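You operate a simulated robot arm through the tools that you are given. There is no shell and no other tool. Be economical: measure what you need, move in short steps, check, and stop when the job is done.

Carry out the task below with a simulated robot arm. There is one attempt and no reset: what you move stays moved.

TASK
Pump 60 ml of cleaner into the steel beaker and stand it on the green tray.
Fine: move the short jug along its shelf to make room; spill none.
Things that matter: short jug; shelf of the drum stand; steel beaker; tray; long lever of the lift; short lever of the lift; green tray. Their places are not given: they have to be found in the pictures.

It is judged by the outcome, as a careful person would: the job done as asked, and still so three seconds after it is handed in. It fails if anything else is knocked over, pushed out of place, dropped, spilled or broken.

THE ROBOT
A 6-joint arm with a two-finger parallel gripper, fixed in place. Base frame: the origin is at the foot of the arm, x ahead of it, y to its left, z up. Lengths are in m, angles in degrees, forces in N, time in s.
Its first joint turns from -66.0 to 66.0 degrees. Payload 2.7 kg.
The TCP is the grasp point between the finger pads, 0.023 m short of the fingertips. In the tool frame z runs along the fingers and y along their closing line. Largest opening 0.094 m; finger width 0.038, thickness 0.01; the body of the gripper, 0.054 by 0.096 m, starts 0.039 m behind the TCP.
Orientation is told as [roll, pitch, yaw] about the base's x, y, z axes, in that order, counted from this pose: with the fingers straight down and closing along the base's y, the tool's x points along the base's -x, its y along +y and its z along -z.

THE INTERFACE
- The arm moves only by the tool nudge_tool. Its argument "motion" is a list of rows, each a list of 6 numbers: the shift along the base's x, y, z in m, then the turn, a rotation vector about the base's x, y, z in degrees. In form: [[x, y, z, rx, ry, rz], ...]. A call has 1 to 20 rows; each row shifts and turns the commanded pose from where the row before left it. "grip" is the gripper command, from -1 (shut) to 1 (fully open), values between in proportion, set as the call begins (left out, the last holds). Each row takes 0.2 s and may step no farther than 0.05 m and 8.6 degrees from the row before; otherwise, or with a gripper value out of range, the whole call is refused. A pose out of reach is approached as far as the arm can. The call stops where the force on the tool passes 40 N (or 10 N more than at its start, if that is more) or the arm is blocked; 0.2 s more then pass. The fingers move at their own pace (about 0.045 m/s each) and stop on an object; they squeeze with about 34 N. The grip force told is the motor's: it shows also when the fingers shut on nothing. Time passes only in rows, and 0.2 s behind the last, so rows that do not move let the fingers close. It gives the time, the measured TCP pose, the force on the tool (base axes), the opening and the grip force at its end, in the units of the frame above (readings bear some noise), and new pictures: "pictures" is both (left out), scene, wrist or none.
- Cameras (640 x 400 px; columns grow to the right, rows downward): "scene" is fixed at [0.0874, -0.4427, 1.4032]; the picture's right is [0.65, -0.76, 0.00], its down [-0.45, -0.38, -0.80] and it looks along [0.61, 0.52, -0.59] (base axes); focal length 234 px, centre (320, 200). "wrist" rides on the gripper at [-0.039, 0, -0.044] in the tool frame; the picture's right is [0.00, -1.00, 0.00], its down [0.97, 0.00, -0.24] and it looks along [0.24, 0.00, 0.97] (tool axes); focal length 218 px, centre (320, 200).
- locate(camera, pixels): for up to 12 pixels [column, row] of the newest picture of that camera ("zoom" is the newest enlarged one), the place [x, y, z] in the base frame of the surface seen there, good to about 0.002 m. The clock stands still meanwhile.
- zoom(camera, box): a new picture of the part [left, top, right, bottom] of that camera's present view, enlarged. The clock stands still meanwhile.
- job_done(): hands the job in; it is judged then, once.

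Go step by step. Measure first, check grasps and placings, and put right what went wrong. The budget is 80 turns and 120 pictures, counting those below and the enlarged ones. Unless the task says otherwise, let go and move clear before handing in, and close with one line.

The tools are called after ">>>" by a JSON object that holds its "op" and its "data". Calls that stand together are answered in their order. nudge_tool: Moves the arm, as the interface text tells. Its arguments: {"type":"object","properties":{"motion":{"type":"array"},"grip":{"type":"number"},"pictures":{"type":"string","enum":["both","scene","wrist","none"]}},"required":["motion"]} The other tools are called the same way: locate (camera, pixels) gives the place of the surface under pixels of a picture; zoom (camera, box) takes an enlarged picture of a part of a camera's view; job_done () hands the job in.

At the start:

```text
time_s: 0.0
ee_pos: [0.3597, -0.0277, 1.2614]
orientation: [0.0, -0.1, 0.1]
force: [0.2, 0.1, -0.3]
width: 0.0941
gripper_force: 0.1
```

scene: 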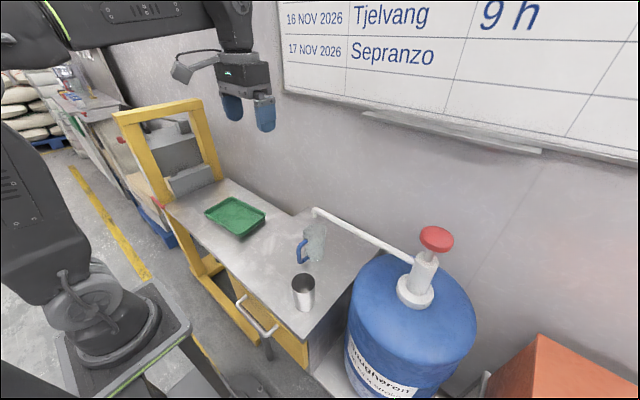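
wrist: 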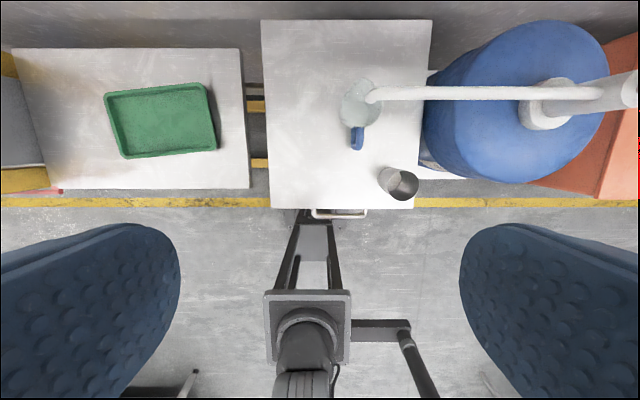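

The pictures show a drum with a red pump knob at (436,238), a spout ending near (315,211) over a glass jug, a steel beaker at (303,290) and a green tray at (235,215). I'll zoom in for detail first.

>>> {"op": "zoom", "data": {"camera": "scene", "box": [260, 190, 500, 340]}}

>>> {"op": "zoom", "data": {"camera": "scene", "box": [100, 90, 340, 240]}}

>>> {"op": "zoom", "data": {"camera": "scene", "box": [160, 240, 400, 390]}}

>>> {"op": "locate", "data": {"camera": "scene", "pixels": [[436, 238], [424, 262], [411, 262], [315, 211], [314, 242], [303, 280], [303, 306], [235, 215], [248, 300], [190, 205], [280, 260], [345, 260]]}}

>>> {"op": "locate", "data": {"camera": "wrist", "pixels": [[372, 94], [357, 138], [398, 184], [270, 30], [430, 30], [275, 200], [410, 200], [20, 60], [240, 60], [245, 180], [160, 120], [340, 213]]}}

```text
2.67 times, centred on (380, 265) of scene
```

zoom: 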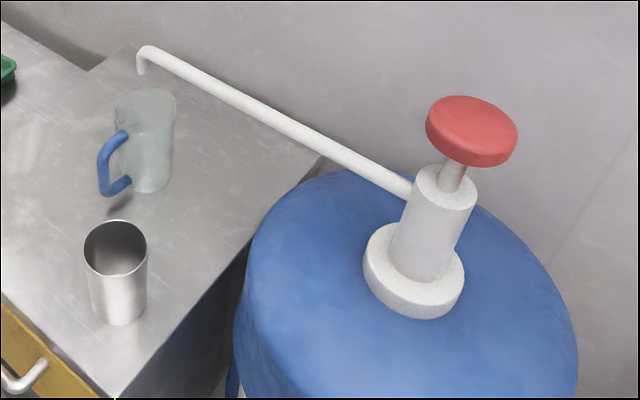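

```text
2.67 times, centred on (220, 165) of scene
```

zoom: 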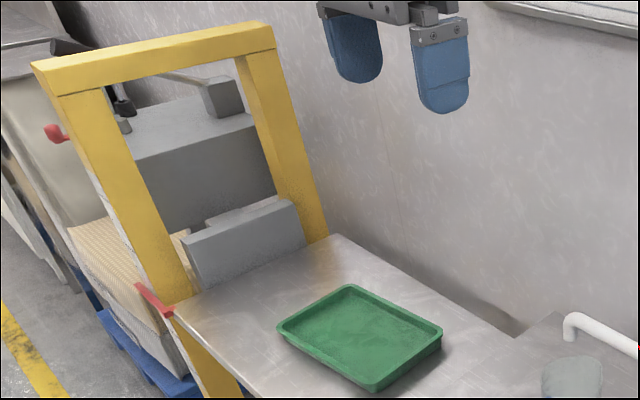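

```text
2.67 times, centred on (280, 315) of scene
```

zoom: 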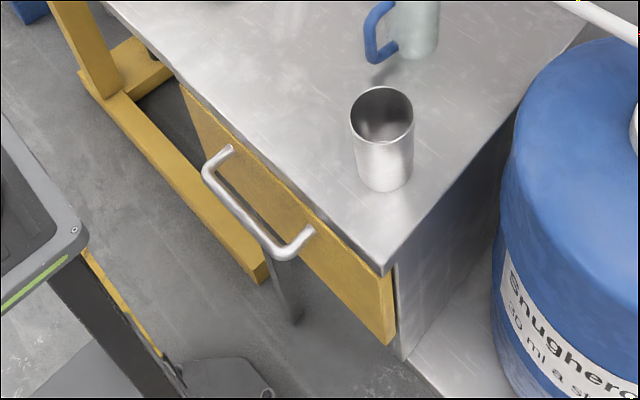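

```text
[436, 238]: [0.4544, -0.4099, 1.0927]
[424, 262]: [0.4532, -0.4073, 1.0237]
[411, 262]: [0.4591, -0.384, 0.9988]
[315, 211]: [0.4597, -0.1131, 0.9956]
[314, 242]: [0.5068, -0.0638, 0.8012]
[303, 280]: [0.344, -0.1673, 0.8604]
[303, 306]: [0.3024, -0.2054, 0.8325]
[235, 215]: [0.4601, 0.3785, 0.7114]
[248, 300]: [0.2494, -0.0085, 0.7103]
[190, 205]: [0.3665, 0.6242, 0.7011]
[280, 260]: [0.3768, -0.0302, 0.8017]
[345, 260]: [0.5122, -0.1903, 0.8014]
```

```text
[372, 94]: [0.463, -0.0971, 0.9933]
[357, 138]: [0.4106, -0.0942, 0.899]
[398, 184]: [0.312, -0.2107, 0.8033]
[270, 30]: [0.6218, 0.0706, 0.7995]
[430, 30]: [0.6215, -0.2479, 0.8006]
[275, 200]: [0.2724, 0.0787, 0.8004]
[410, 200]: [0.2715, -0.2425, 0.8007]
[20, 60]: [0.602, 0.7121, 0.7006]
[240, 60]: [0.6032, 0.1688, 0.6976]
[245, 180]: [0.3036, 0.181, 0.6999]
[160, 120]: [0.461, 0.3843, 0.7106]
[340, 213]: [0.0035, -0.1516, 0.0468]
```

The jug stands under the spout (tip about (0.46,-0.10,0.99)), with the shelf top at z=0.80 and the tray at 0.71. Next I'll read the drum label and look at the jug, spout and beaker closely.

>>> {"op": "zoom", "data": {"camera": "scene", "box": [330, 320, 450, 400]}}

>>> {"op": "zoom", "data": {"camera": "wrist", "box": [310, 50, 470, 210]}}

>>> {"op": "zoom", "data": {"camera": "scene", "box": [270, 195, 350, 320]}}

>>> {"op": "locate", "data": {"camera": "zoom", "pixels": [[320, 200]]}}

```text
5.00 times, centred on (390, 360) of scene
```

zoom: 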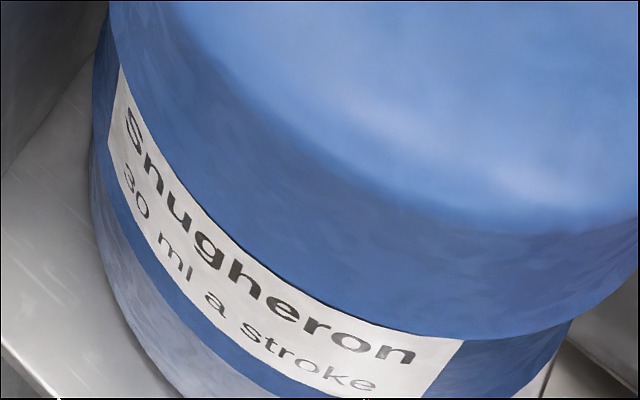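

```text
2.50 times, centred on (390, 130) of wrist
```

zoom: 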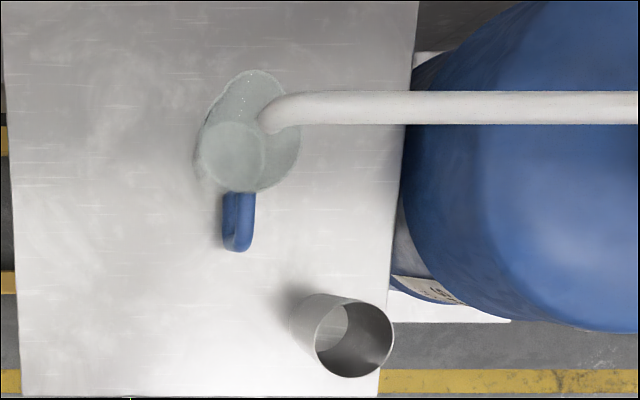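

```text
3.20 times, centred on (310, 258) of scene
```

zoom: 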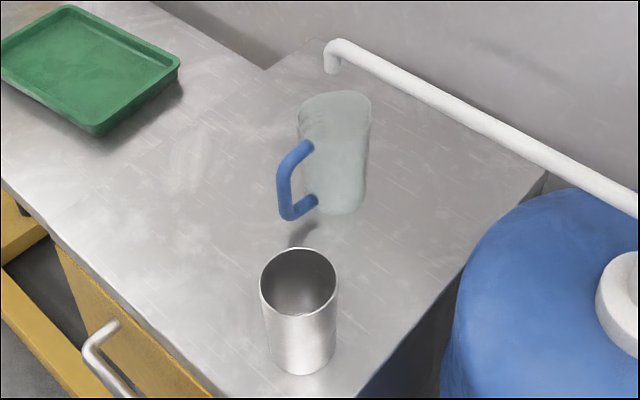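

```text
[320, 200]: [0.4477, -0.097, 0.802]
```

The label says 30 ml a stroke, so two strokes. I'll locate the jug handle and rim and the beaker rim in this zoom.

>>> {"op": "locate", "data": {"camera": "zoom", "pixels": [[307, 146], [283, 165], [285, 205], [312, 202], [332, 70], [340, 42], [335, 95], [345, 211], [300, 375], [262, 290], [298, 249], [336, 280]]}}

>>> {"op": "zoom", "data": {"camera": "wrist", "box": [335, 65, 425, 210]}}

>>> {"op": "locate", "data": {"camera": "zoom", "pixels": [[320, 200], [283, 220], [283, 240], [390, 335], [440, 320], [330, 280], [290, 100], [365, 90]]}}

```text
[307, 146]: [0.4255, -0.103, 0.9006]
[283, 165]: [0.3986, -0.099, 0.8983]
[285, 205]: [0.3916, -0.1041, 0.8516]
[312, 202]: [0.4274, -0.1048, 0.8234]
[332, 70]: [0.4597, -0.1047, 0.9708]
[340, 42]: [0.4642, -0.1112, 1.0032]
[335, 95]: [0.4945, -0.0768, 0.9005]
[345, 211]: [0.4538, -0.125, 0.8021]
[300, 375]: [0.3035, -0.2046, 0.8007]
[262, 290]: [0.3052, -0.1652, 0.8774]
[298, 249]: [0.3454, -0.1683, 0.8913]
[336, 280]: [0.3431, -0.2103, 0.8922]
```

```text
2.76 times, centred on (380, 138) of wrist
```

zoom: 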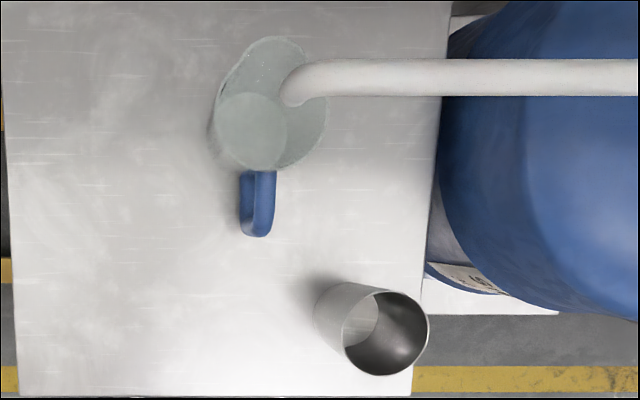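

```text
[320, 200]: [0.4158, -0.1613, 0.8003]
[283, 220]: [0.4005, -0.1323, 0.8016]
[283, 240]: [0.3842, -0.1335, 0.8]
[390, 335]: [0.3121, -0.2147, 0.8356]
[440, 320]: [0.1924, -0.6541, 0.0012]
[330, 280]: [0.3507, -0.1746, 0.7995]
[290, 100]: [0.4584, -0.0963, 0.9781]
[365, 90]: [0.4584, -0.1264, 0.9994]
```

The beaker centre is about (0.324,-0.188) with its rim at 0.893. The jug handle is at x 0.39–0.425, y≈-0.098, z 0.82–0.90. I'll tilt the tool 45° forward and come down in front of the handle with the fingers half open.

>>> {"op": "nudge_tool", "data": {"motion": [[-0.012, -0.0115, -0.04, 0, -7.5, 0], [-0.012, -0.0115, -0.04, 0, -7.5, 0], [-0.012, -0.0115, -0.04, 0, -7.5, 0], [-0.012, -0.0115, -0.04, 0, -7.5, 0], [-0.012, -0.0115, -0.04, 0, -7.5, 0], [-0.012, -0.0115, -0.04, 0, -7.5, 0], [0, 0, 0, 0, 0, 0]], "grip": 0}}

```text
time_s: 1.6
ee_pos: [0.2887, -0.0973, 1.0204]
orientation: [0.0, -45.0, -0.1]
force: [0.6, 0.4, 1.0]
width: 0.047
gripper_force: 0.1
```

scene: 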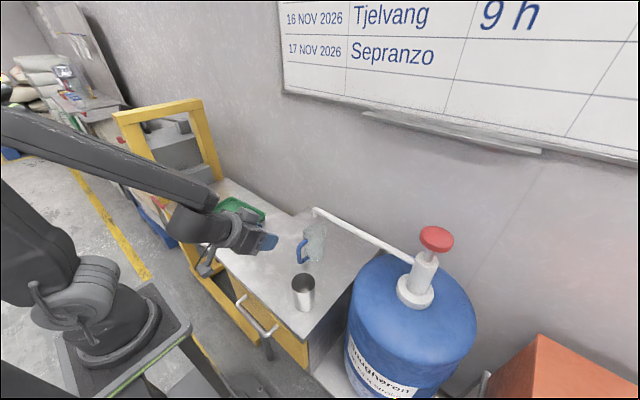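
wrist: 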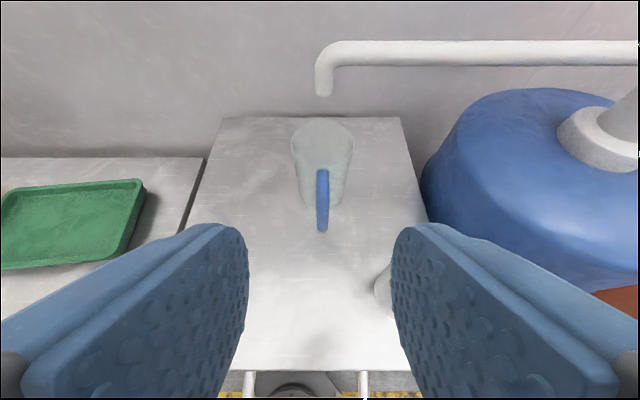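

The tilt worked, and the handle at (322,200) sits centred between the fingers. I'll measure it from this angle.

>>> {"op": "zoom", "data": {"camera": "wrist", "box": [260, 80, 388, 240]}}

>>> {"op": "locate", "data": {"camera": "wrist", "pixels": [[322, 172], [319, 195], [327, 195], [322, 225], [324, 92], [296, 165], [348, 165], [322, 122], [322, 142], [385, 290]]}}

```text
2.50 times, centred on (324, 160) of wrist
```

zoom: 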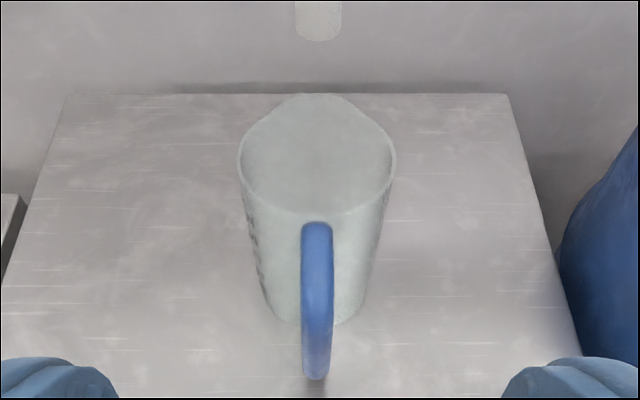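

```text
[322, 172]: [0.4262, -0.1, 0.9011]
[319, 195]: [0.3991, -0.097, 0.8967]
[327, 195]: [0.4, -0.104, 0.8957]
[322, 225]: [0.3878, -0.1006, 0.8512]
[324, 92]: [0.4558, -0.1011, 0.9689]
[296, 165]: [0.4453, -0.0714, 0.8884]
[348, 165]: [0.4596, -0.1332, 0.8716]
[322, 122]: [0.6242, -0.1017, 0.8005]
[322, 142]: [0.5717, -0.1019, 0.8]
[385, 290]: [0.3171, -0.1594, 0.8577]
```

Handle centre is y=-0.100, its outer bar at x≈0.39, z≈0.85–0.90. Moving in to straddle it.

>>> {"op": "nudge_tool", "data": {"motion": [[0.015, -0.0027, -0.03, 0, 0, 0], [0.015, 0, -0.03, 0, 0, 0], [0.019, 0, -0.03, 0, 0, 0], [0.025, 0, -0.03, 0, 0, 0], [0.025, 0, -0.028, 0, 0, 0], [0, 0, 0, 0, 0, 0]]}}

```text
time_s: 3.0
ee_pos: [0.3864, -0.0994, 0.8732]
orientation: [0.1, -45.1, -0.1]
force: [0.3, 0.1, 0.0]
width: 0.0469
gripper_force: 0.2
```

scene: 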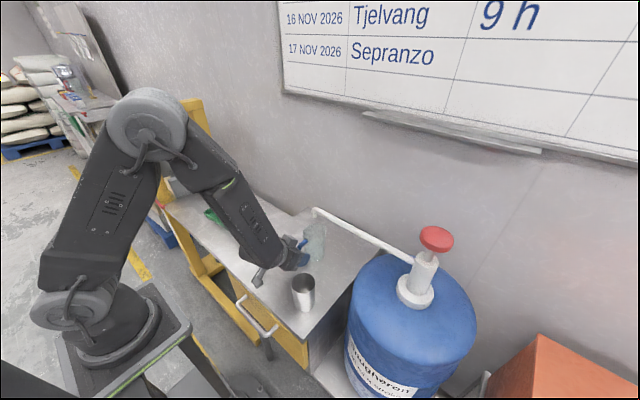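
wrist: 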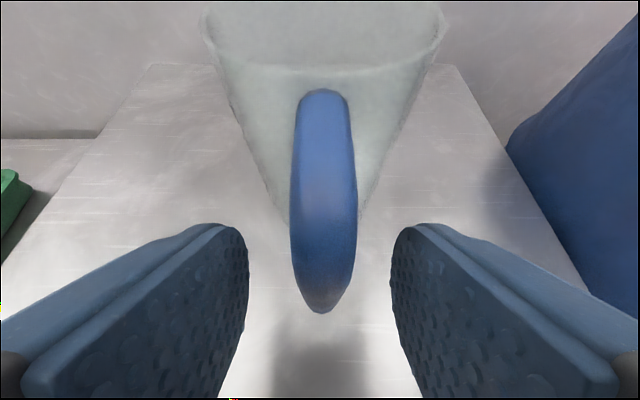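

The handle bar is between the pads. I'll go 5 mm further in and close.

>>> {"op": "nudge_tool", "data": {"motion": [[0.005, -0.0005, 0, 0, 0, 0], [0, 0, 0, 0, 0, 0]], "pictures": "none"}}

>>> {"op": "nudge_tool", "data": {"motion": [[0, 0, 0, 0, 0, 0], [0, 0, 0, 0, 0, 0], [0, 0, 0, 0, 0, 0], [0, 0, 0, 0, 0, 0]], "grip": -1, "pictures": "wrist"}}

```text
time_s: 3.6
ee_pos: [0.3906, -0.0989, 0.8723]
orientation: [0.1, -45.0, 0.0]
force: [0.7, -1.3, -0.7]
width: 0.0469
gripper_force: 0.0
```

```text
time_s: 4.6
ee_pos: [0.3896, -0.0993, 0.8719]
orientation: [0.0, -44.9, 0.0]
force: [0.6, 0.3, -0.1]
width: 0.0132
gripper_force: 34.3
```

wrist: 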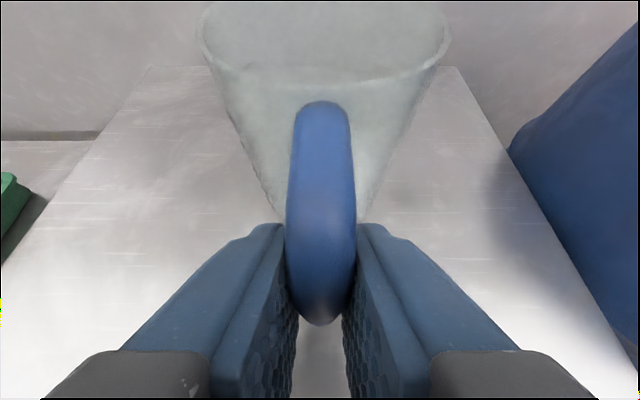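

The handle is gripped (13 mm). Sliding the jug +y by 0.115 along the shelf, slowly.

>>> {"op": "nudge_tool", "data": {"motion": [[0, 0.006, 0, 0, 0, 0], [0, 0.01, 0, 0, 0, 0], [0, 0.01, 0, 0, 0, 0], [0, 0.01, 0, 0, 0, 0], [0, 0.01, 0, 0, 0, 0], [0, 0.01, 0, 0, 0, 0], [0, 0.01, 0, 0, 0, 0], [0, 0.01, 0, 0, 0, 0], [0, 0.01, 0, 0, 0, 0], [0, 0.01, 0, 0, 0, 0], [0, 0.01, 0, 0, 0, 0], [0, 0.006, 0, 0, 0, 0], [0, 0.003, 0, 0, 0, 0], [0, 0, 0, 0, 0, 0]]}}

```text
time_s: 7.6
ee_pos: [0.3995, -0.0131, 0.8883]
orientation: [0.8, -44.9, -0.4]
force: [0.7, 0.2, 0.3]
width: 0.0128
gripper_force: 33.7
out of reach, approached as far as the arm can: row 8, 9, 10, 11, 12
```

scene: 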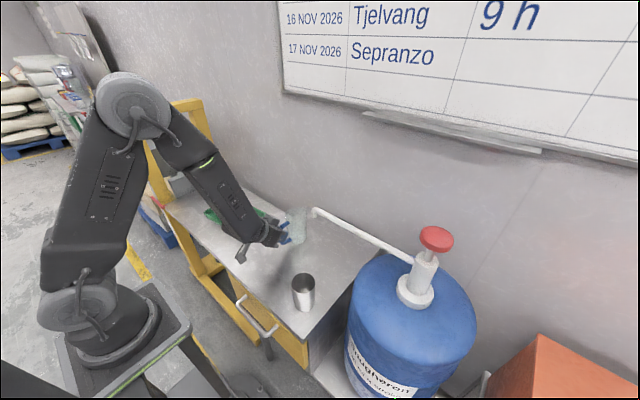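
wrist: 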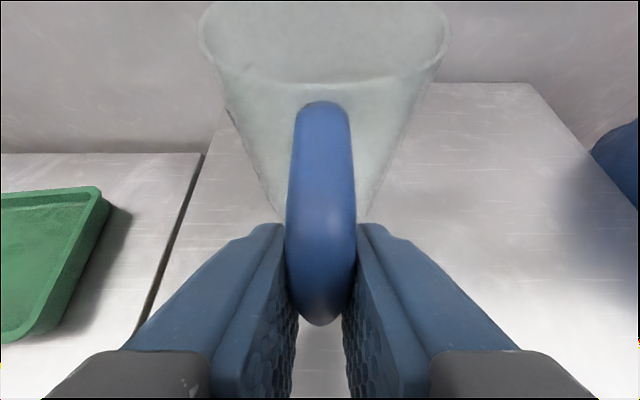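

The reach limit for this tilt (radius about 0.4) made the arm lift the jug about 16 mm, though it is still level and held. I'll move outward (+x), where there is reach, and read the pose before lowering.

>>> {"op": "nudge_tool", "data": {"motion": [[0.01, 0, 0.008, 0, 0, 0], [0.01, 0, 0.008, 0, 0, 0], [0.01, 0, 0, 0, 0, 0], [0, 0, 0, 0, 0, 0]]}}

```text
time_s: 8.6
ee_pos: [0.4292, -0.012, 0.9013]
orientation: [0.0, -45.0, 0.0]
force: [0.6, 0.6, -1.5]
width: 0.0131
gripper_force: 34.4
```

scene: 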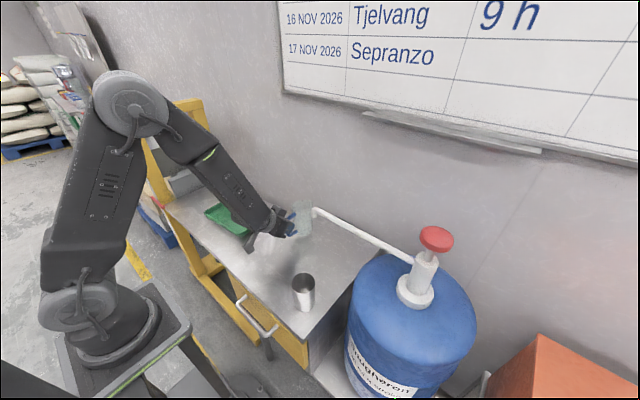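
wrist: 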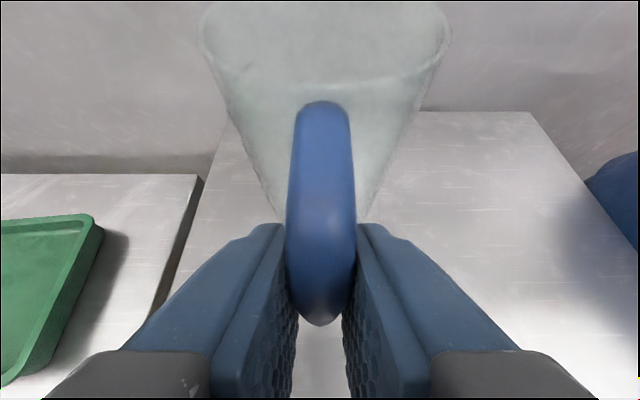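

The pose is back in reach. Moving +y 0.027 and lowering gently to the original height (0.872).

>>> {"op": "nudge_tool", "data": {"motion": [[0, 0.009, 0, 0, 0, 0], [0, 0.009, 0, 0, 0, 0], [0, 0.009, 0, 0, 0, 0], [0, 0, -0.01, 0, 0, 0], [0, 0, -0.008, 0, 0, 0], [0, 0, -0.006, 0, 0, 0], [0, 0, -0.003, 0, 0, 0], [0, 0, -0.001, 0, 0, 0], [0, 0, 0, 0, 0, 0]]}}

```text
time_s: 10.6
ee_pos: [0.4324, -0.0068, 0.8773]
orientation: [0.9, -44.8, -0.6]
force: [0.1, -0.1, -0.5]
width: 0.0131
gripper_force: 33.4
out of reach, approached as far as the arm can: row 2, 3, 6
```

scene: 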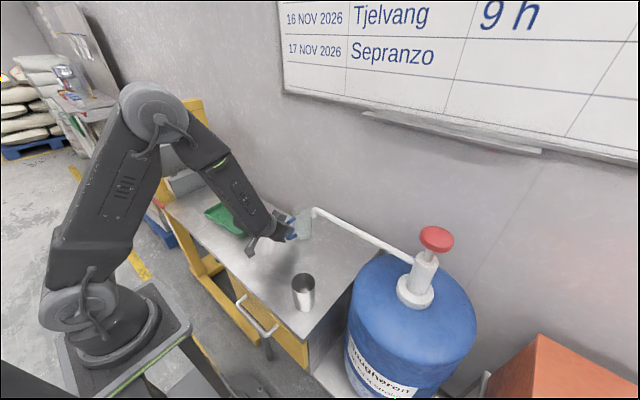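
wrist: 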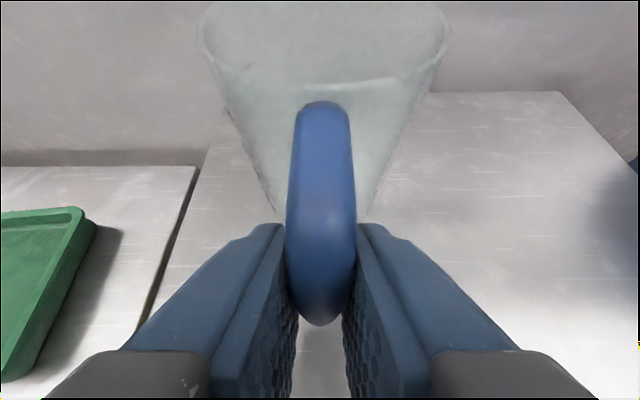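

The arm is limited at y>0 with this yaw, and the jug is about 5 mm above the shelf. I'll lift a hair and yaw +16° toward the radial direction, which also carries the jug to +y, and see if reach improves.

>>> {"op": "nudge_tool", "data": {"motion": [[0, 0, 0.005, 0, 0, 0], [0, 0, 0, 0, 0, 4], [0, 0, 0, 0, 0, 4], [0, 0, 0, 0, 0, 4], [0, 0, 0, 0, 0, 4], [0, 0, 0, 0, 0, 0]], "pictures": "scene"}}

```text
time_s: 12.0
ee_pos: [0.4304, -0.0056, 0.8823]
orientation: [0.0, -45.0, 16.0]
force: [-0.3, 0.7, -0.6]
width: 0.0131
gripper_force: 34.5
```

scene: 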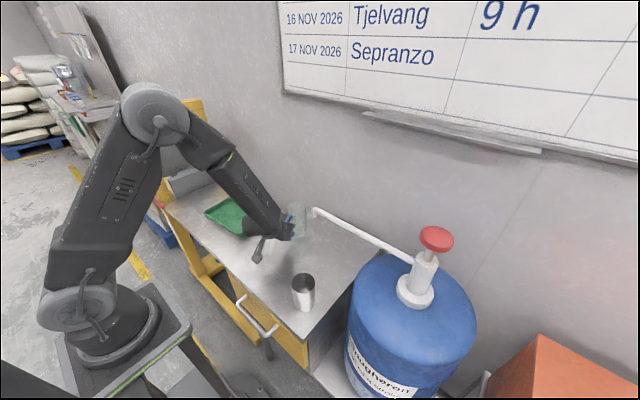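

That worked (yaw 16°, in reach). Small +y shift, then lowering to 0.872.

>>> {"op": "nudge_tool", "data": {"motion": [[0, 0.007, 0, 0, 0, 0], [0, 0, -0.004, 0, 0, 0], [0, 0, -0.003, 0, 0, 0], [0, 0, -0.002, 0, 0, 0], [0, 0, -0.001, 0, 0, 0], [0, 0, 0, 0, 0, 0]]}}

```text
time_s: 13.4
ee_pos: [0.4318, 0.0013, 0.8722]
orientation: [-0.2, -45.2, 16.1]
force: [-5.8, -0.5, 19.1]
width: 0.013
gripper_force: 33.8
```

scene: 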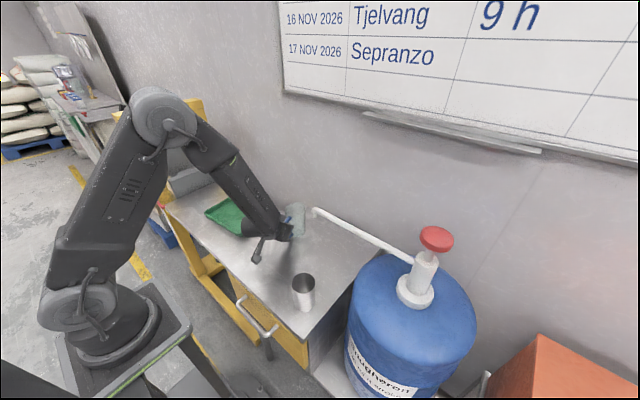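
wrist: 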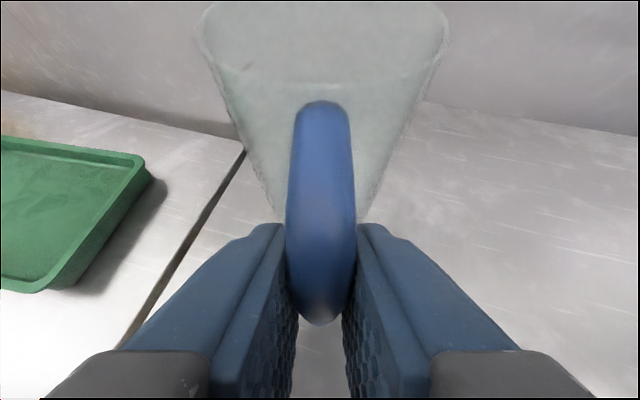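

There is contact at 19 N upward: the jug is on the shelf. I'll relieve slightly, release, and back off along the tool axis.

>>> {"op": "nudge_tool", "data": {"motion": [[0, 0, 0.0007, 0, 0, 0], [0, 0, 0, 0, 0, 0]], "pictures": "none"}}

>>> {"op": "nudge_tool", "data": {"motion": [[0, 0, 0, 0, 0, 0], [0, 0, 0, 0, 0, 0], [0, 0, 0, 0, 0, 0]], "grip": 0, "pictures": "none"}}

>>> {"op": "nudge_tool", "data": {"motion": [[-0.01, -0.003, 0.01, 0, 0, 0], [-0.02, -0.006, 0.02, 0, 0, 0], [-0.03, -0.008, 0.03, 0, 0, 0], [-0.03, -0.008, 0.03, 0, 0, 0], [-0.03, -0.008, 0.03, 0, 0, 0], [0, 0, 0, 0, 0, 0]]}}

```text
time_s: 14.0
ee_pos: [0.432, 0.001, 0.8713]
orientation: [0.0, -45.1, 16.0]
force: [3.8, 2.4, 9.5]
width: 0.0131
gripper_force: 33.7
```

```text
time_s: 14.8
ee_pos: [0.4303, 0.0026, 0.8718]
orientation: [0.1, -45.0, 16.0]
force: [-0.3, -0.4, 1.0]
width: 0.0472
gripper_force: 0.0
```

```text
time_s: 16.2
ee_pos: [0.3094, -0.0314, 0.9905]
orientation: [0.0, -45.1, 15.9]
force: [-0.4, 0.0, -0.4]
width: 0.0469
gripper_force: 0.0
```

scene: 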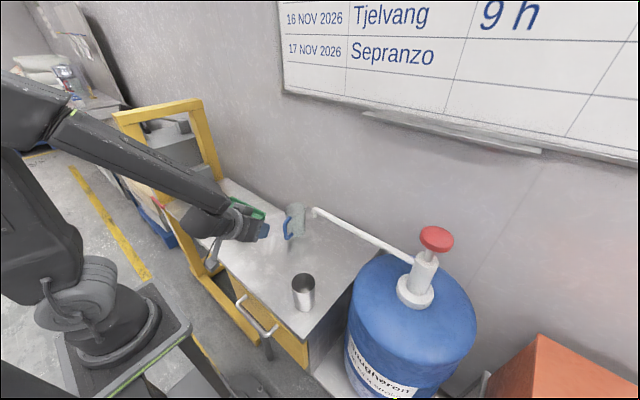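
wrist: 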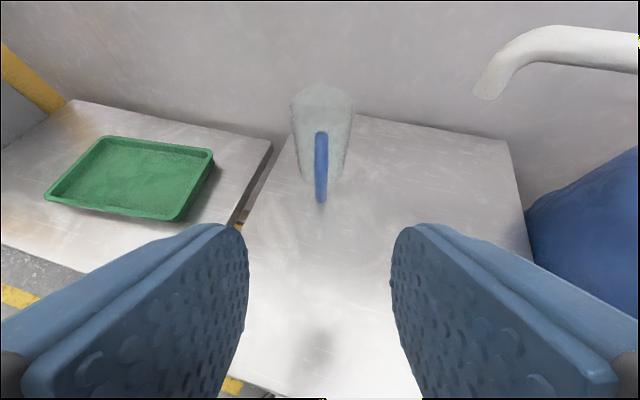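

The jug stands upright at its new spot and is clear. Now I'll open fully and swing to a pre-grasp for the beaker with yaw -15°, staying above its rim.

>>> {"op": "nudge_tool", "data": {"motion": [[-0.012, -0.027, 0.005, 0, 0, -6.2], [-0.012, -0.027, 0, 0, 0, -6.2], [-0.012, -0.027, 0, 0, 0, -6.2], [-0.012, -0.028, 0, 0, 0, -6.2], [-0.012, -0.028, 0, 0, 0, -6.2], [0, 0, 0, 0, 0, 0]], "grip": 1}}

```text
time_s: 17.6
ee_pos: [0.2512, -0.1701, 0.9979]
orientation: [0.0, -45.0, -15.1]
force: [0.3, 0.5, 0.0]
width: 0.0939
gripper_force: 0.0
```

scene: 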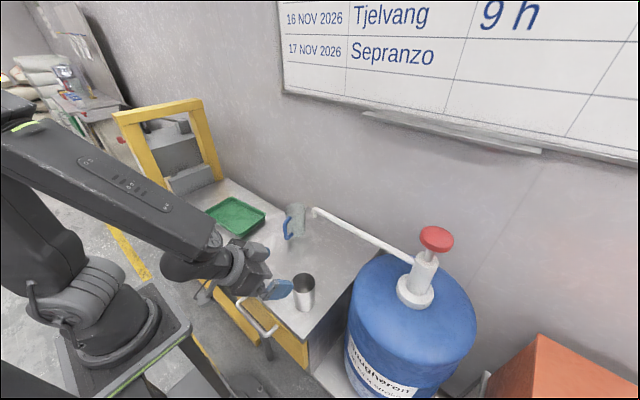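
wrist: 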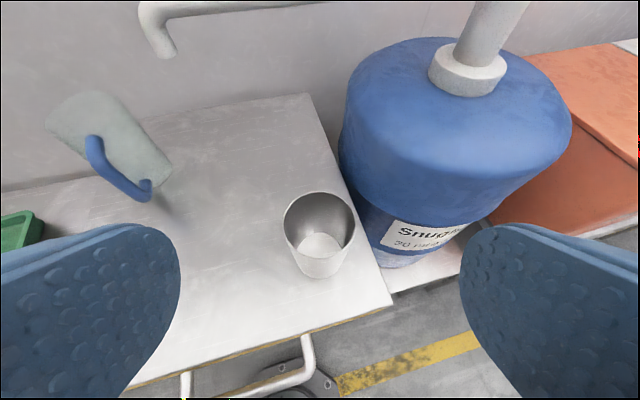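

The beaker is centred at column 320. I'll measure its rim from here.

>>> {"op": "locate", "data": {"camera": "wrist", "pixels": [[286, 218], [354, 218], [319, 194], [318, 259], [320, 277], [162, 55]]}}

```text
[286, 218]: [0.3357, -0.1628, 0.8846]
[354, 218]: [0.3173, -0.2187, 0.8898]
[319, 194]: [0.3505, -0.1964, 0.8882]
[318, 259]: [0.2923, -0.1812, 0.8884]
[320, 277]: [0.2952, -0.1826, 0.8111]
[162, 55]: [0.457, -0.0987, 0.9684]
```

Beaker centre (0.323,-0.189), r=0.03, rim at 0.89. Approaching along the tool axis.

>>> {"op": "nudge_tool", "data": {"motion": [[0.008, -0.002, -0.03, 0, 0, 0], [0.008, -0.002, -0.03, 0, 0, 0], [0.007, -0.002, -0.03, 0, 0, 0], [0.014, -0.004, -0.014, 0, 0, 0], [0.014, -0.004, -0.014, 0, 0, 0], [0.013, -0.003, -0.014, 0, 0, 0], [0, 0, 0, 0, 0, 0]]}}

```text
time_s: 19.2
ee_pos: [0.3165, -0.184, 0.8642]
orientation: [0.0, -44.9, -15.0]
force: [0.2, 0.1, 1.1]
width: 0.0936
gripper_force: 0.1
```

scene: 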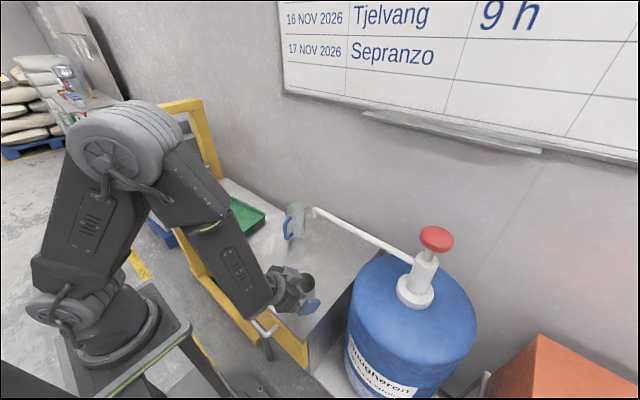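
wrist: 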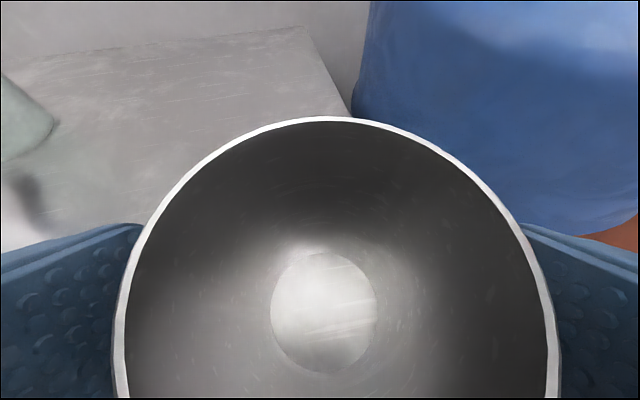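

The beaker is between the pads, centred to within about 2 mm. Closing.

>>> {"op": "nudge_tool", "data": {"motion": [[-0.0005, -0.002, 0.001, 0, 0, 0], [0, 0, 0, 0, 0, 0], [0, 0, 0, 0, 0, 0], [0, 0, 0, 0, 0, 0]], "grip": -1, "pictures": "wrist"}}

```text
time_s: 20.2
ee_pos: [0.3152, -0.1867, 0.866]
orientation: [0.1, -45.0, -15.0]
force: [1.1, 1.0, 0.1]
width: 0.0697
gripper_force: 34.2
```

wrist: 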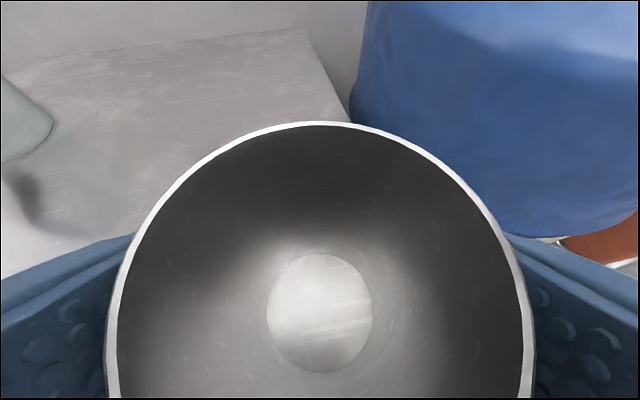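

The beaker is gripped at 70 mm. Lift 1 cm and carry it under the spout (target centre (0.460,-0.102)), turning yaw to 0.

>>> {"op": "nudge_tool", "data": {"motion": [[0, 0, 0.005, 0, 0, 0], [0, 0, 0.005, 0, 0, 0], [0.0196, 0.0121, 0, 0, 0, 2.14], [0.0196, 0.0121, 0, 0, 0, 2.14], [0.0196, 0.0121, 0, 0, 0, 2.14], [0.0196, 0.0121, 0, 0, 0, 2.14], [0.0196, 0.0121, 0, 0, 0, 2.14], [0.0196, 0.0121, 0, 0, 0, 2.14], [0.0196, 0.0121, 0, 0, 0, 2.14], [0, 0, 0, 0, 0, 0]]}}

```text
time_s: 22.4
ee_pos: [0.4529, -0.1032, 0.8758]
orientation: [0.0, -45.0, 0.0]
force: [0.3, 0.0, -1.2]
width: 0.0699
gripper_force: 33.3
```

scene: 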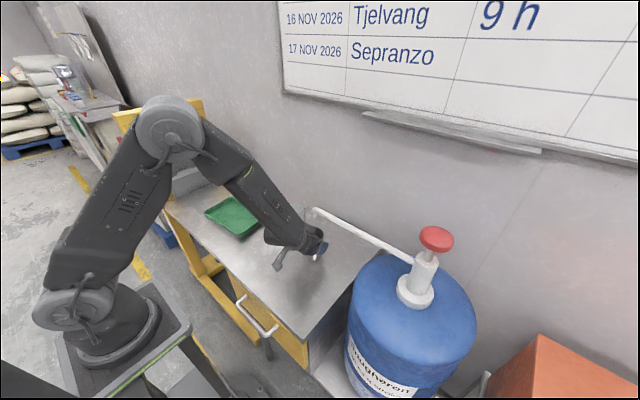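
wrist: 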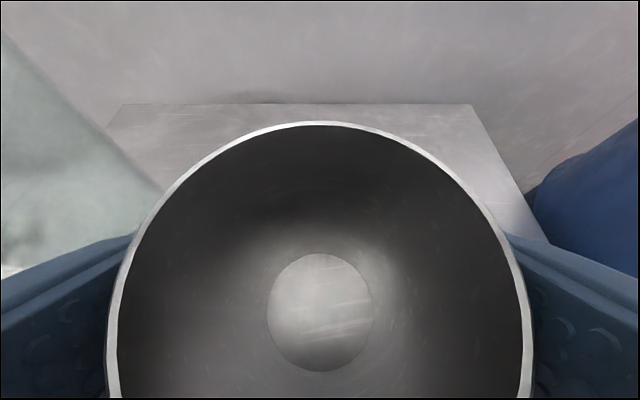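

It's in position horizontally. Lowering onto the shelf.

>>> {"op": "nudge_tool", "data": {"motion": [[0, 0, -0.005, 0, 0, 0], [0, 0, -0.003, 0, 0, 0], [0, 0, -0.0015, 0, 0, 0], [0, 0, 0, 0, 0, 0]], "pictures": "none"}}

>>> {"op": "zoom", "data": {"camera": "scene", "box": [260, 190, 380, 280]}}

```text
time_s: 23.4
ee_pos: [0.4516, -0.1034, 0.8675]
orientation: [0.0, -45.0, 0.0]
force: [1.3, -0.3, -0.6]
width: 0.0697
gripper_force: 34.1
```

```text
4.44 times, centred on (320, 235) of scene
```

zoom: 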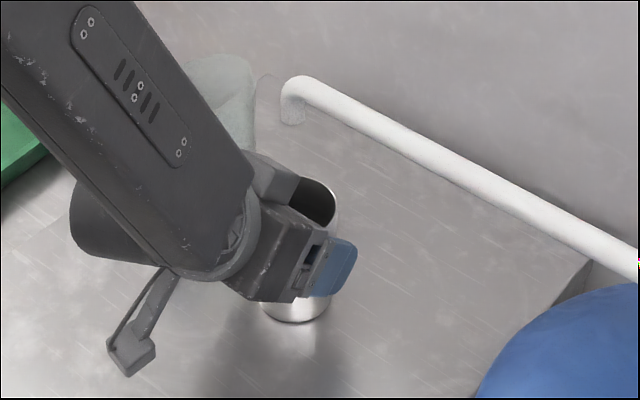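

Still free; lowering the last 1.5 mm.

>>> {"op": "nudge_tool", "data": {"motion": [[0, 0, -0.001, 0, 0, 0], [0, 0, -0.0007, 0, 0, 0], [0, 0, 0, 0, 0, 0]], "pictures": "none"}}

```text
time_s: 24.2
ee_pos: [0.4528, -0.1028, 0.8641]
orientation: [0.0, -45.2, 0.0]
force: [-4.0, 1.1, 13.6]
width: 0.0696
gripper_force: 33.7
```

Contact with the shelf (13.6 N). I'll relieve slightly and open, then back out along the tool axis.

>>> {"op": "nudge_tool", "data": {"motion": [[0, 0, 0.0006, 0, 0, 0], [0, 0, 0, 0, 0, 0]], "pictures": "none"}}

>>> {"op": "nudge_tool", "data": {"motion": [[0, 0, 0, 0, 0, 0], [0, 0, 0, 0, 0, 0], [0, 0, 0, 0, 0, 0]], "grip": 1, "pictures": "none"}}

>>> {"op": "nudge_tool", "data": {"motion": [[-0.01, 0, 0.01, 0, 0, 0], [-0.02, 0, 0.02, 0, 0, 0], [-0.03, 0, 0.03, 0, 0, 0], [-0.03, 0, 0.03, 0, 0, 0], [-0.03, 0, 0.03, 0, 0, 0], [0, 0, 0, 0, 0, 0]]}}

```text
time_s: 24.8
ee_pos: [0.4518, -0.1036, 0.8645]
orientation: [0.0, -45.2, 0.0]
force: [0.5, -1.6, 11.7]
width: 0.0695
gripper_force: 34.4
```

```text
time_s: 25.6
ee_pos: [0.4514, -0.1013, 0.8647]
orientation: [0.0, -45.0, 0.0]
force: [-0.8, -0.4, 0.1]
width: 0.0941
gripper_force: 0.1
```

```text
time_s: 27.0
ee_pos: [0.3299, -0.1014, 0.9863]
orientation: [-0.1, -45.0, 0.0]
force: [-1.0, 0.3, -0.4]
width: 0.0941
gripper_force: 0.0
```

scene: 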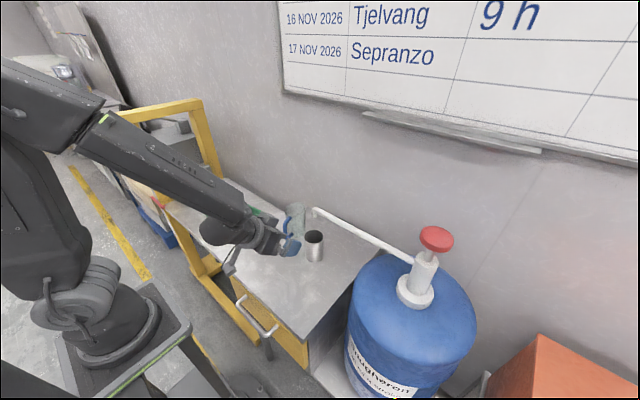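
wrist: 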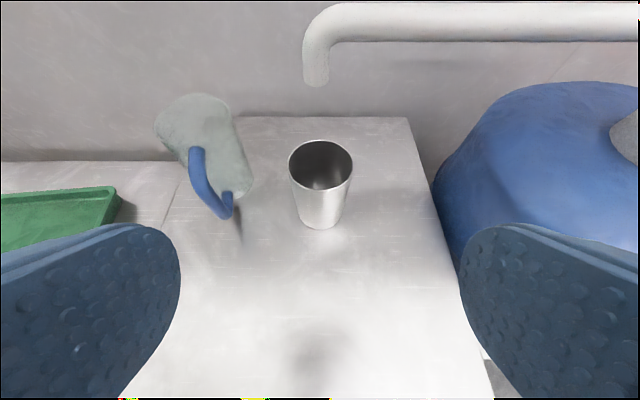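

>>> {"op": "locate", "data": {"camera": "wrist", "pixels": [[290, 165], [352, 165], [320, 141], [320, 188], [316, 84], [305, 75], [327, 75], [197, 152], [225, 215]]}}

>>> {"op": "zoom", "data": {"camera": "scene", "box": [270, 190, 350, 290]}}

```text
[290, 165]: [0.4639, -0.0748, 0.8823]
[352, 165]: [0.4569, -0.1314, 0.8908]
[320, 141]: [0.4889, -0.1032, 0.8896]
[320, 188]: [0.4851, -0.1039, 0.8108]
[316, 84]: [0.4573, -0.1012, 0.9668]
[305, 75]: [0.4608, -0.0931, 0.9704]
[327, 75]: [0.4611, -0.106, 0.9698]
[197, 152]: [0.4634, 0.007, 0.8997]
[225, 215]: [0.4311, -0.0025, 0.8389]
```

```text
4.00 times, centred on (310, 240) of scene
```

zoom: 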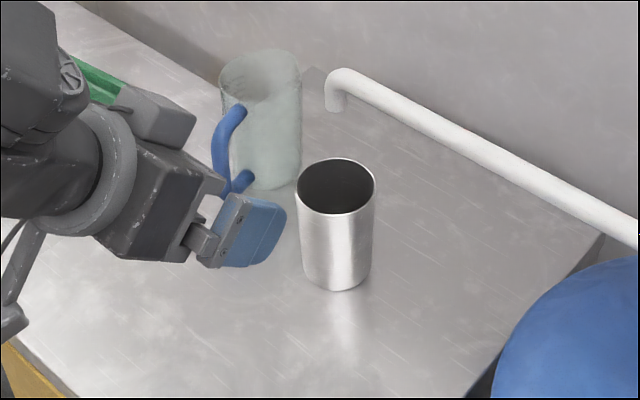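

Beaker centre is (0.459,-0.103), right under the spout at (0.463,-0.100). Now I'll measure the pump knob precisely.

>>> {"op": "zoom", "data": {"camera": "scene", "box": [390, 215, 480, 315]}}

>>> {"op": "locate", "data": {"camera": "scene", "pixels": [[420, 235], [452, 243], [442, 228], [432, 247], [436, 237], [436, 250], [428, 256], [415, 255], [438, 258], [424, 285]]}}

```text
4.00 times, centred on (435, 265) of scene
```

zoom: 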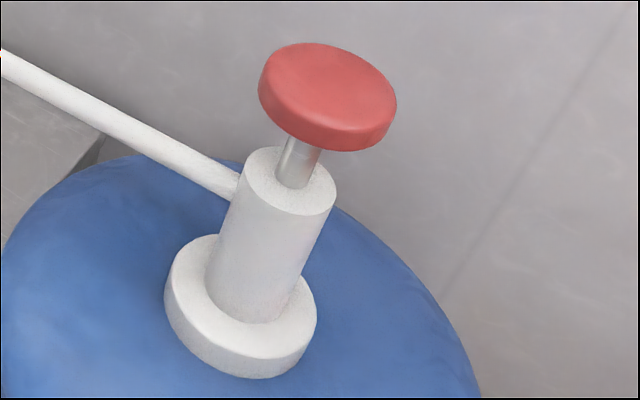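

```text
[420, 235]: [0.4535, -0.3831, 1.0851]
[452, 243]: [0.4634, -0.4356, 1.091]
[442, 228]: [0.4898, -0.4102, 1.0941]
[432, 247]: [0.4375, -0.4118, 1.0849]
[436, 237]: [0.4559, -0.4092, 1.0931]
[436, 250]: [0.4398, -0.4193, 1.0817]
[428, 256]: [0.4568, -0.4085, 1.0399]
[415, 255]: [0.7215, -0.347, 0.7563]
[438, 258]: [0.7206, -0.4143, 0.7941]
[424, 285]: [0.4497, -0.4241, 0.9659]
```

Knob centre ≈ (0.462,-0.410), top z=1.094. I'll rise, close the fingers and move above it with yaw -28°.

>>> {"op": "nudge_tool", "data": {"motion": [[-0.005, 0, 0.04, 0, 0, -5.6], [0, 0, 0.04, 0, 0, -5.6], [0, 0, 0.04, 0, 0, -5.6], [0, 0, 0.04, 0, 0, -5.6], [0, 0, 0.035, 0, 0, -5.6], [0.0168, -0.0385, 0, 0, 0, 0], [0.0168, -0.0385, 0, 0, 0, 0], [0.0168, -0.0385, 0, 0, 0, 0], [0.0168, -0.0385, 0, 0, 0, 0], [0.0168, -0.0385, 0, 0, 0, 0], [0.0168, -0.0385, 0, 0, 0, 0], [0.0168, -0.0385, 0, 0, 0, 0], [0.0168, -0.0385, 0, 0, 0, 0], [0, 0, 0, 0, 0, 0]], "grip": -1}}

```text
time_s: 30.0
ee_pos: [0.4575, -0.4185, 1.1642]
orientation: [0.0, -44.9, -28.1]
force: [0.8, -0.3, 0.6]
width: 0.0
gripper_force: 33.7
out of reach, approached as far as the arm can: row 2
```

scene: 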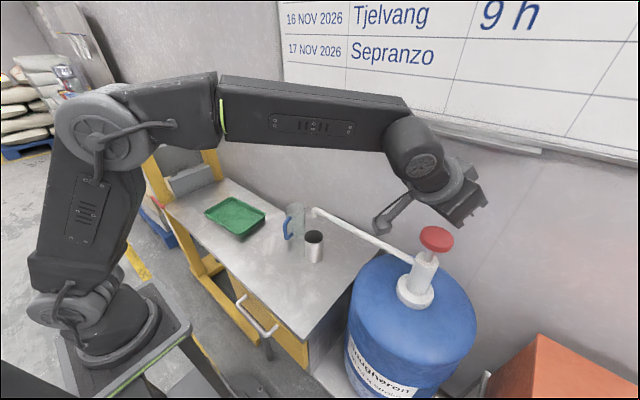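
wrist: 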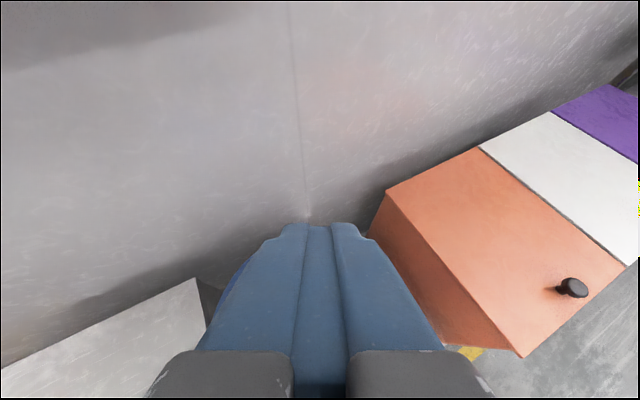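

I'm above the knob, within 1 cm. A small bracket hangs from the wrist at (382,224), so I'll check its height relative to the spout tube.

>>> {"op": "locate", "data": {"camera": "scene", "pixels": [[382, 226], [376, 219], [395, 208], [372, 240], [465, 222], [440, 205], [450, 215]]}}

>>> {"op": "zoom", "data": {"camera": "scene", "box": [360, 110, 500, 310]}}

```text
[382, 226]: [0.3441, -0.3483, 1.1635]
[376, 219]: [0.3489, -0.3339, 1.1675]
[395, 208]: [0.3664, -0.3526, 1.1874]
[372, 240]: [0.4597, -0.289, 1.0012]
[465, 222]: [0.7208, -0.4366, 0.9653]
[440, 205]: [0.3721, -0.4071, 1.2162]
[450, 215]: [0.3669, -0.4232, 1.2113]
```

```text
2.00 times, centred on (430, 210) of scene
```

zoom: 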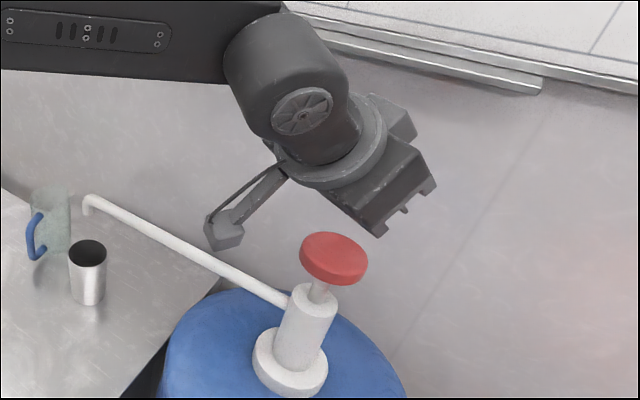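

The bracket stays well clear of the tube. Aligning over the knob and descending to just above contact.

>>> {"op": "nudge_tool", "data": {"motion": [[0.001, 0.009, 0, 0, 0, 0], [0, 0, -0.015, 0, 0, 0], [0, 0, -0.015, 0, 0, 0], [0, 0, -0.008, 0, 0, 0], [0, 0, 0, 0, 0, 0]]}}

```text
time_s: 31.2
ee_pos: [0.4581, -0.4091, 1.1255]
orientation: [0.0, -45.0, -28.0]
force: [0.5, 0.0, 0.1]
width: 0.0003
gripper_force: 34.1
```

scene: 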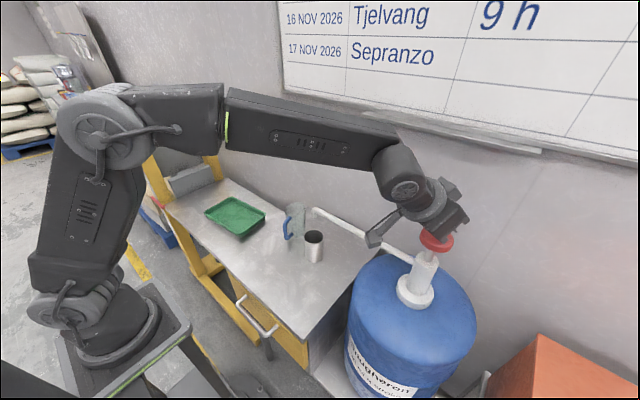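
wrist: 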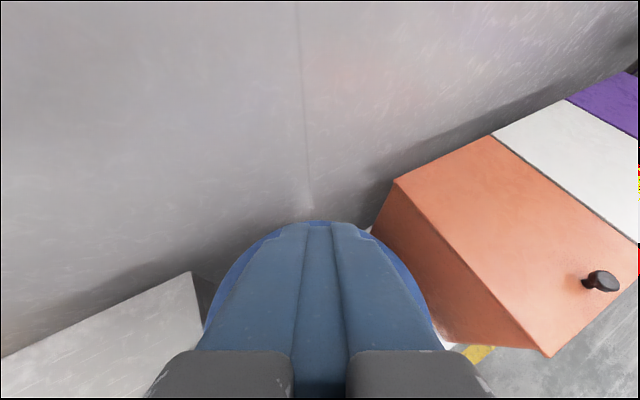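

Still no contact, and the knob is hidden behind the closed fingers as expected. Probing down to feel the contact and spring force.

>>> {"op": "nudge_tool", "data": {"motion": [[0, 0, -0.004, 0, 0, 0], [0, 0, -0.004, 0, 0, 0], [0, 0, -0.004, 0, 0, 0]], "pictures": "none"}}

```text
time_s: 32.0
ee_pos: [0.4573, -0.4097, 1.1145]
orientation: [0.0, -45.1, -27.9]
force: [1.2, 0.7, 3.6]
width: 0.0001
gripper_force: 34.0
```

Light contact (3.6 N). Pressing further in 5 mm steps toward the end of the stroke.

>>> {"op": "nudge_tool", "data": {"motion": [[0, 0, -0.005, 0, 0, 0], [0, 0, -0.005, 0, 0, 0], [0, 0, -0.005, 0, 0, 0], [0, 0, -0.005, 0, 0, 0]], "pictures": "scene"}}

```text
time_s: 33.0
ee_pos: [0.4584, -0.4088, 1.0952]
orientation: [-0.1, -45.1, -28.0]
force: [3.2, -1.1, 7.5]
width: 0.0
gripper_force: 34.1
```

scene: 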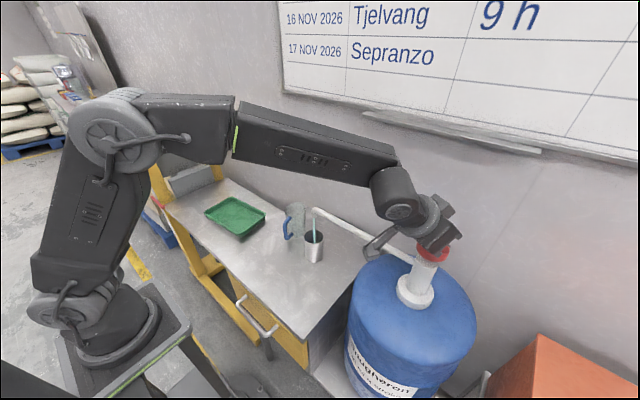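

Liquid is streaming into the beaker at (314,228). Continuing down until the hard stop.

>>> {"op": "nudge_tool", "data": {"motion": [[0, 0, -0.005, 0, 0, 0], [0, 0, -0.005, 0, 0, 0], [0, 0, -0.004, 0, 0, 0]], "pictures": "none"}}

>>> {"op": "zoom", "data": {"camera": "scene", "box": [280, 190, 480, 315]}}

```text
time_s: 33.8
ee_pos: [0.4577, -0.4095, 1.0806]
orientation: [-0.1, -45.1, -27.9]
force: [-1.2, -2.4, 10.7]
width: 0.0
gripper_force: 33.8
```

```text
3.20 times, centred on (380, 252) of scene
```

zoom: 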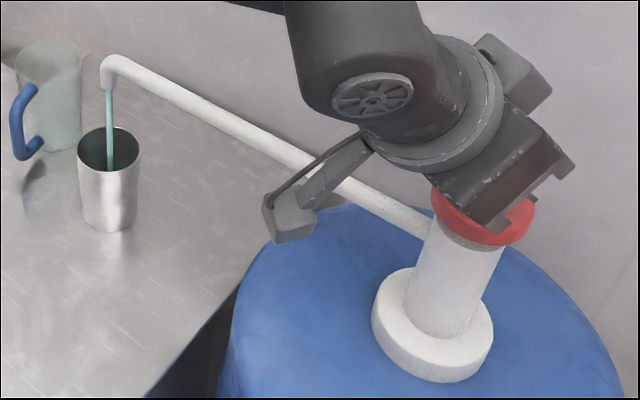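

Nearly at the bottom. Continuing in 2 mm steps until the force jumps.

>>> {"op": "nudge_tool", "data": {"motion": [[0, 0, -0.002, 0, 0, 0], [0, 0, -0.002, 0, 0, 0], [0, 0, -0.002, 0, 0, 0], [0, 0, -0.002, 0, 0, 0], [0, 0, -0.002, 0, 0, 0], [0, 0, -0.002, 0, 0, 0]], "pictures": "none"}}

```text
time_s: 35.0
ee_pos: [0.4592, -0.4107, 1.0833]
orientation: [-0.5, -46.4, -27.7]
force: [0.2, 0.5, 10.4]
width: 0.0
gripper_force: 34.1
stopped in row 5: the force on the tool passed its limit (the readings are from after the stop); the commanded pose is now the measured one
```

The hard stop was reached, so the first stroke is complete. Hold briefly, then raise to let the knob return fully.

>>> {"op": "nudge_tool", "data": {"motion": [[0, 0, 0, 0, 0, 0], [0, 0, 0, 0, 0, 0], [0, 0, 0.01, 0, 0, 0], [0, 0, 0.01, 0, 0, 0], [0, 0, 0.01, 0, 0, 0], [0, 0, 0.015, 0, 0, 0], [0, 0, 0, 0, 0, 0], [0, 0, 0, 0, 0, 0]], "pictures": "none"}}

>>> {"op": "zoom", "data": {"camera": "scene", "box": [280, 190, 480, 315]}}

```text
time_s: 36.8
ee_pos: [0.4583, -0.409, 1.1228]
orientation: [-0.1, -45.9, -27.8]
force: [0.2, 0.0, -1.0]
width: 0.0002
gripper_force: 33.5
```

```text
3.20 times, centred on (380, 252) of scene
```

zoom: 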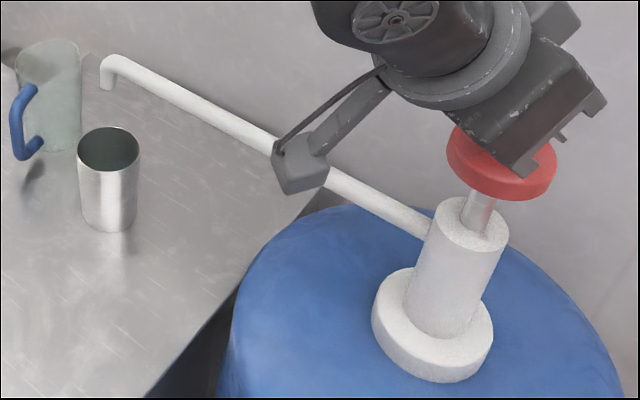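

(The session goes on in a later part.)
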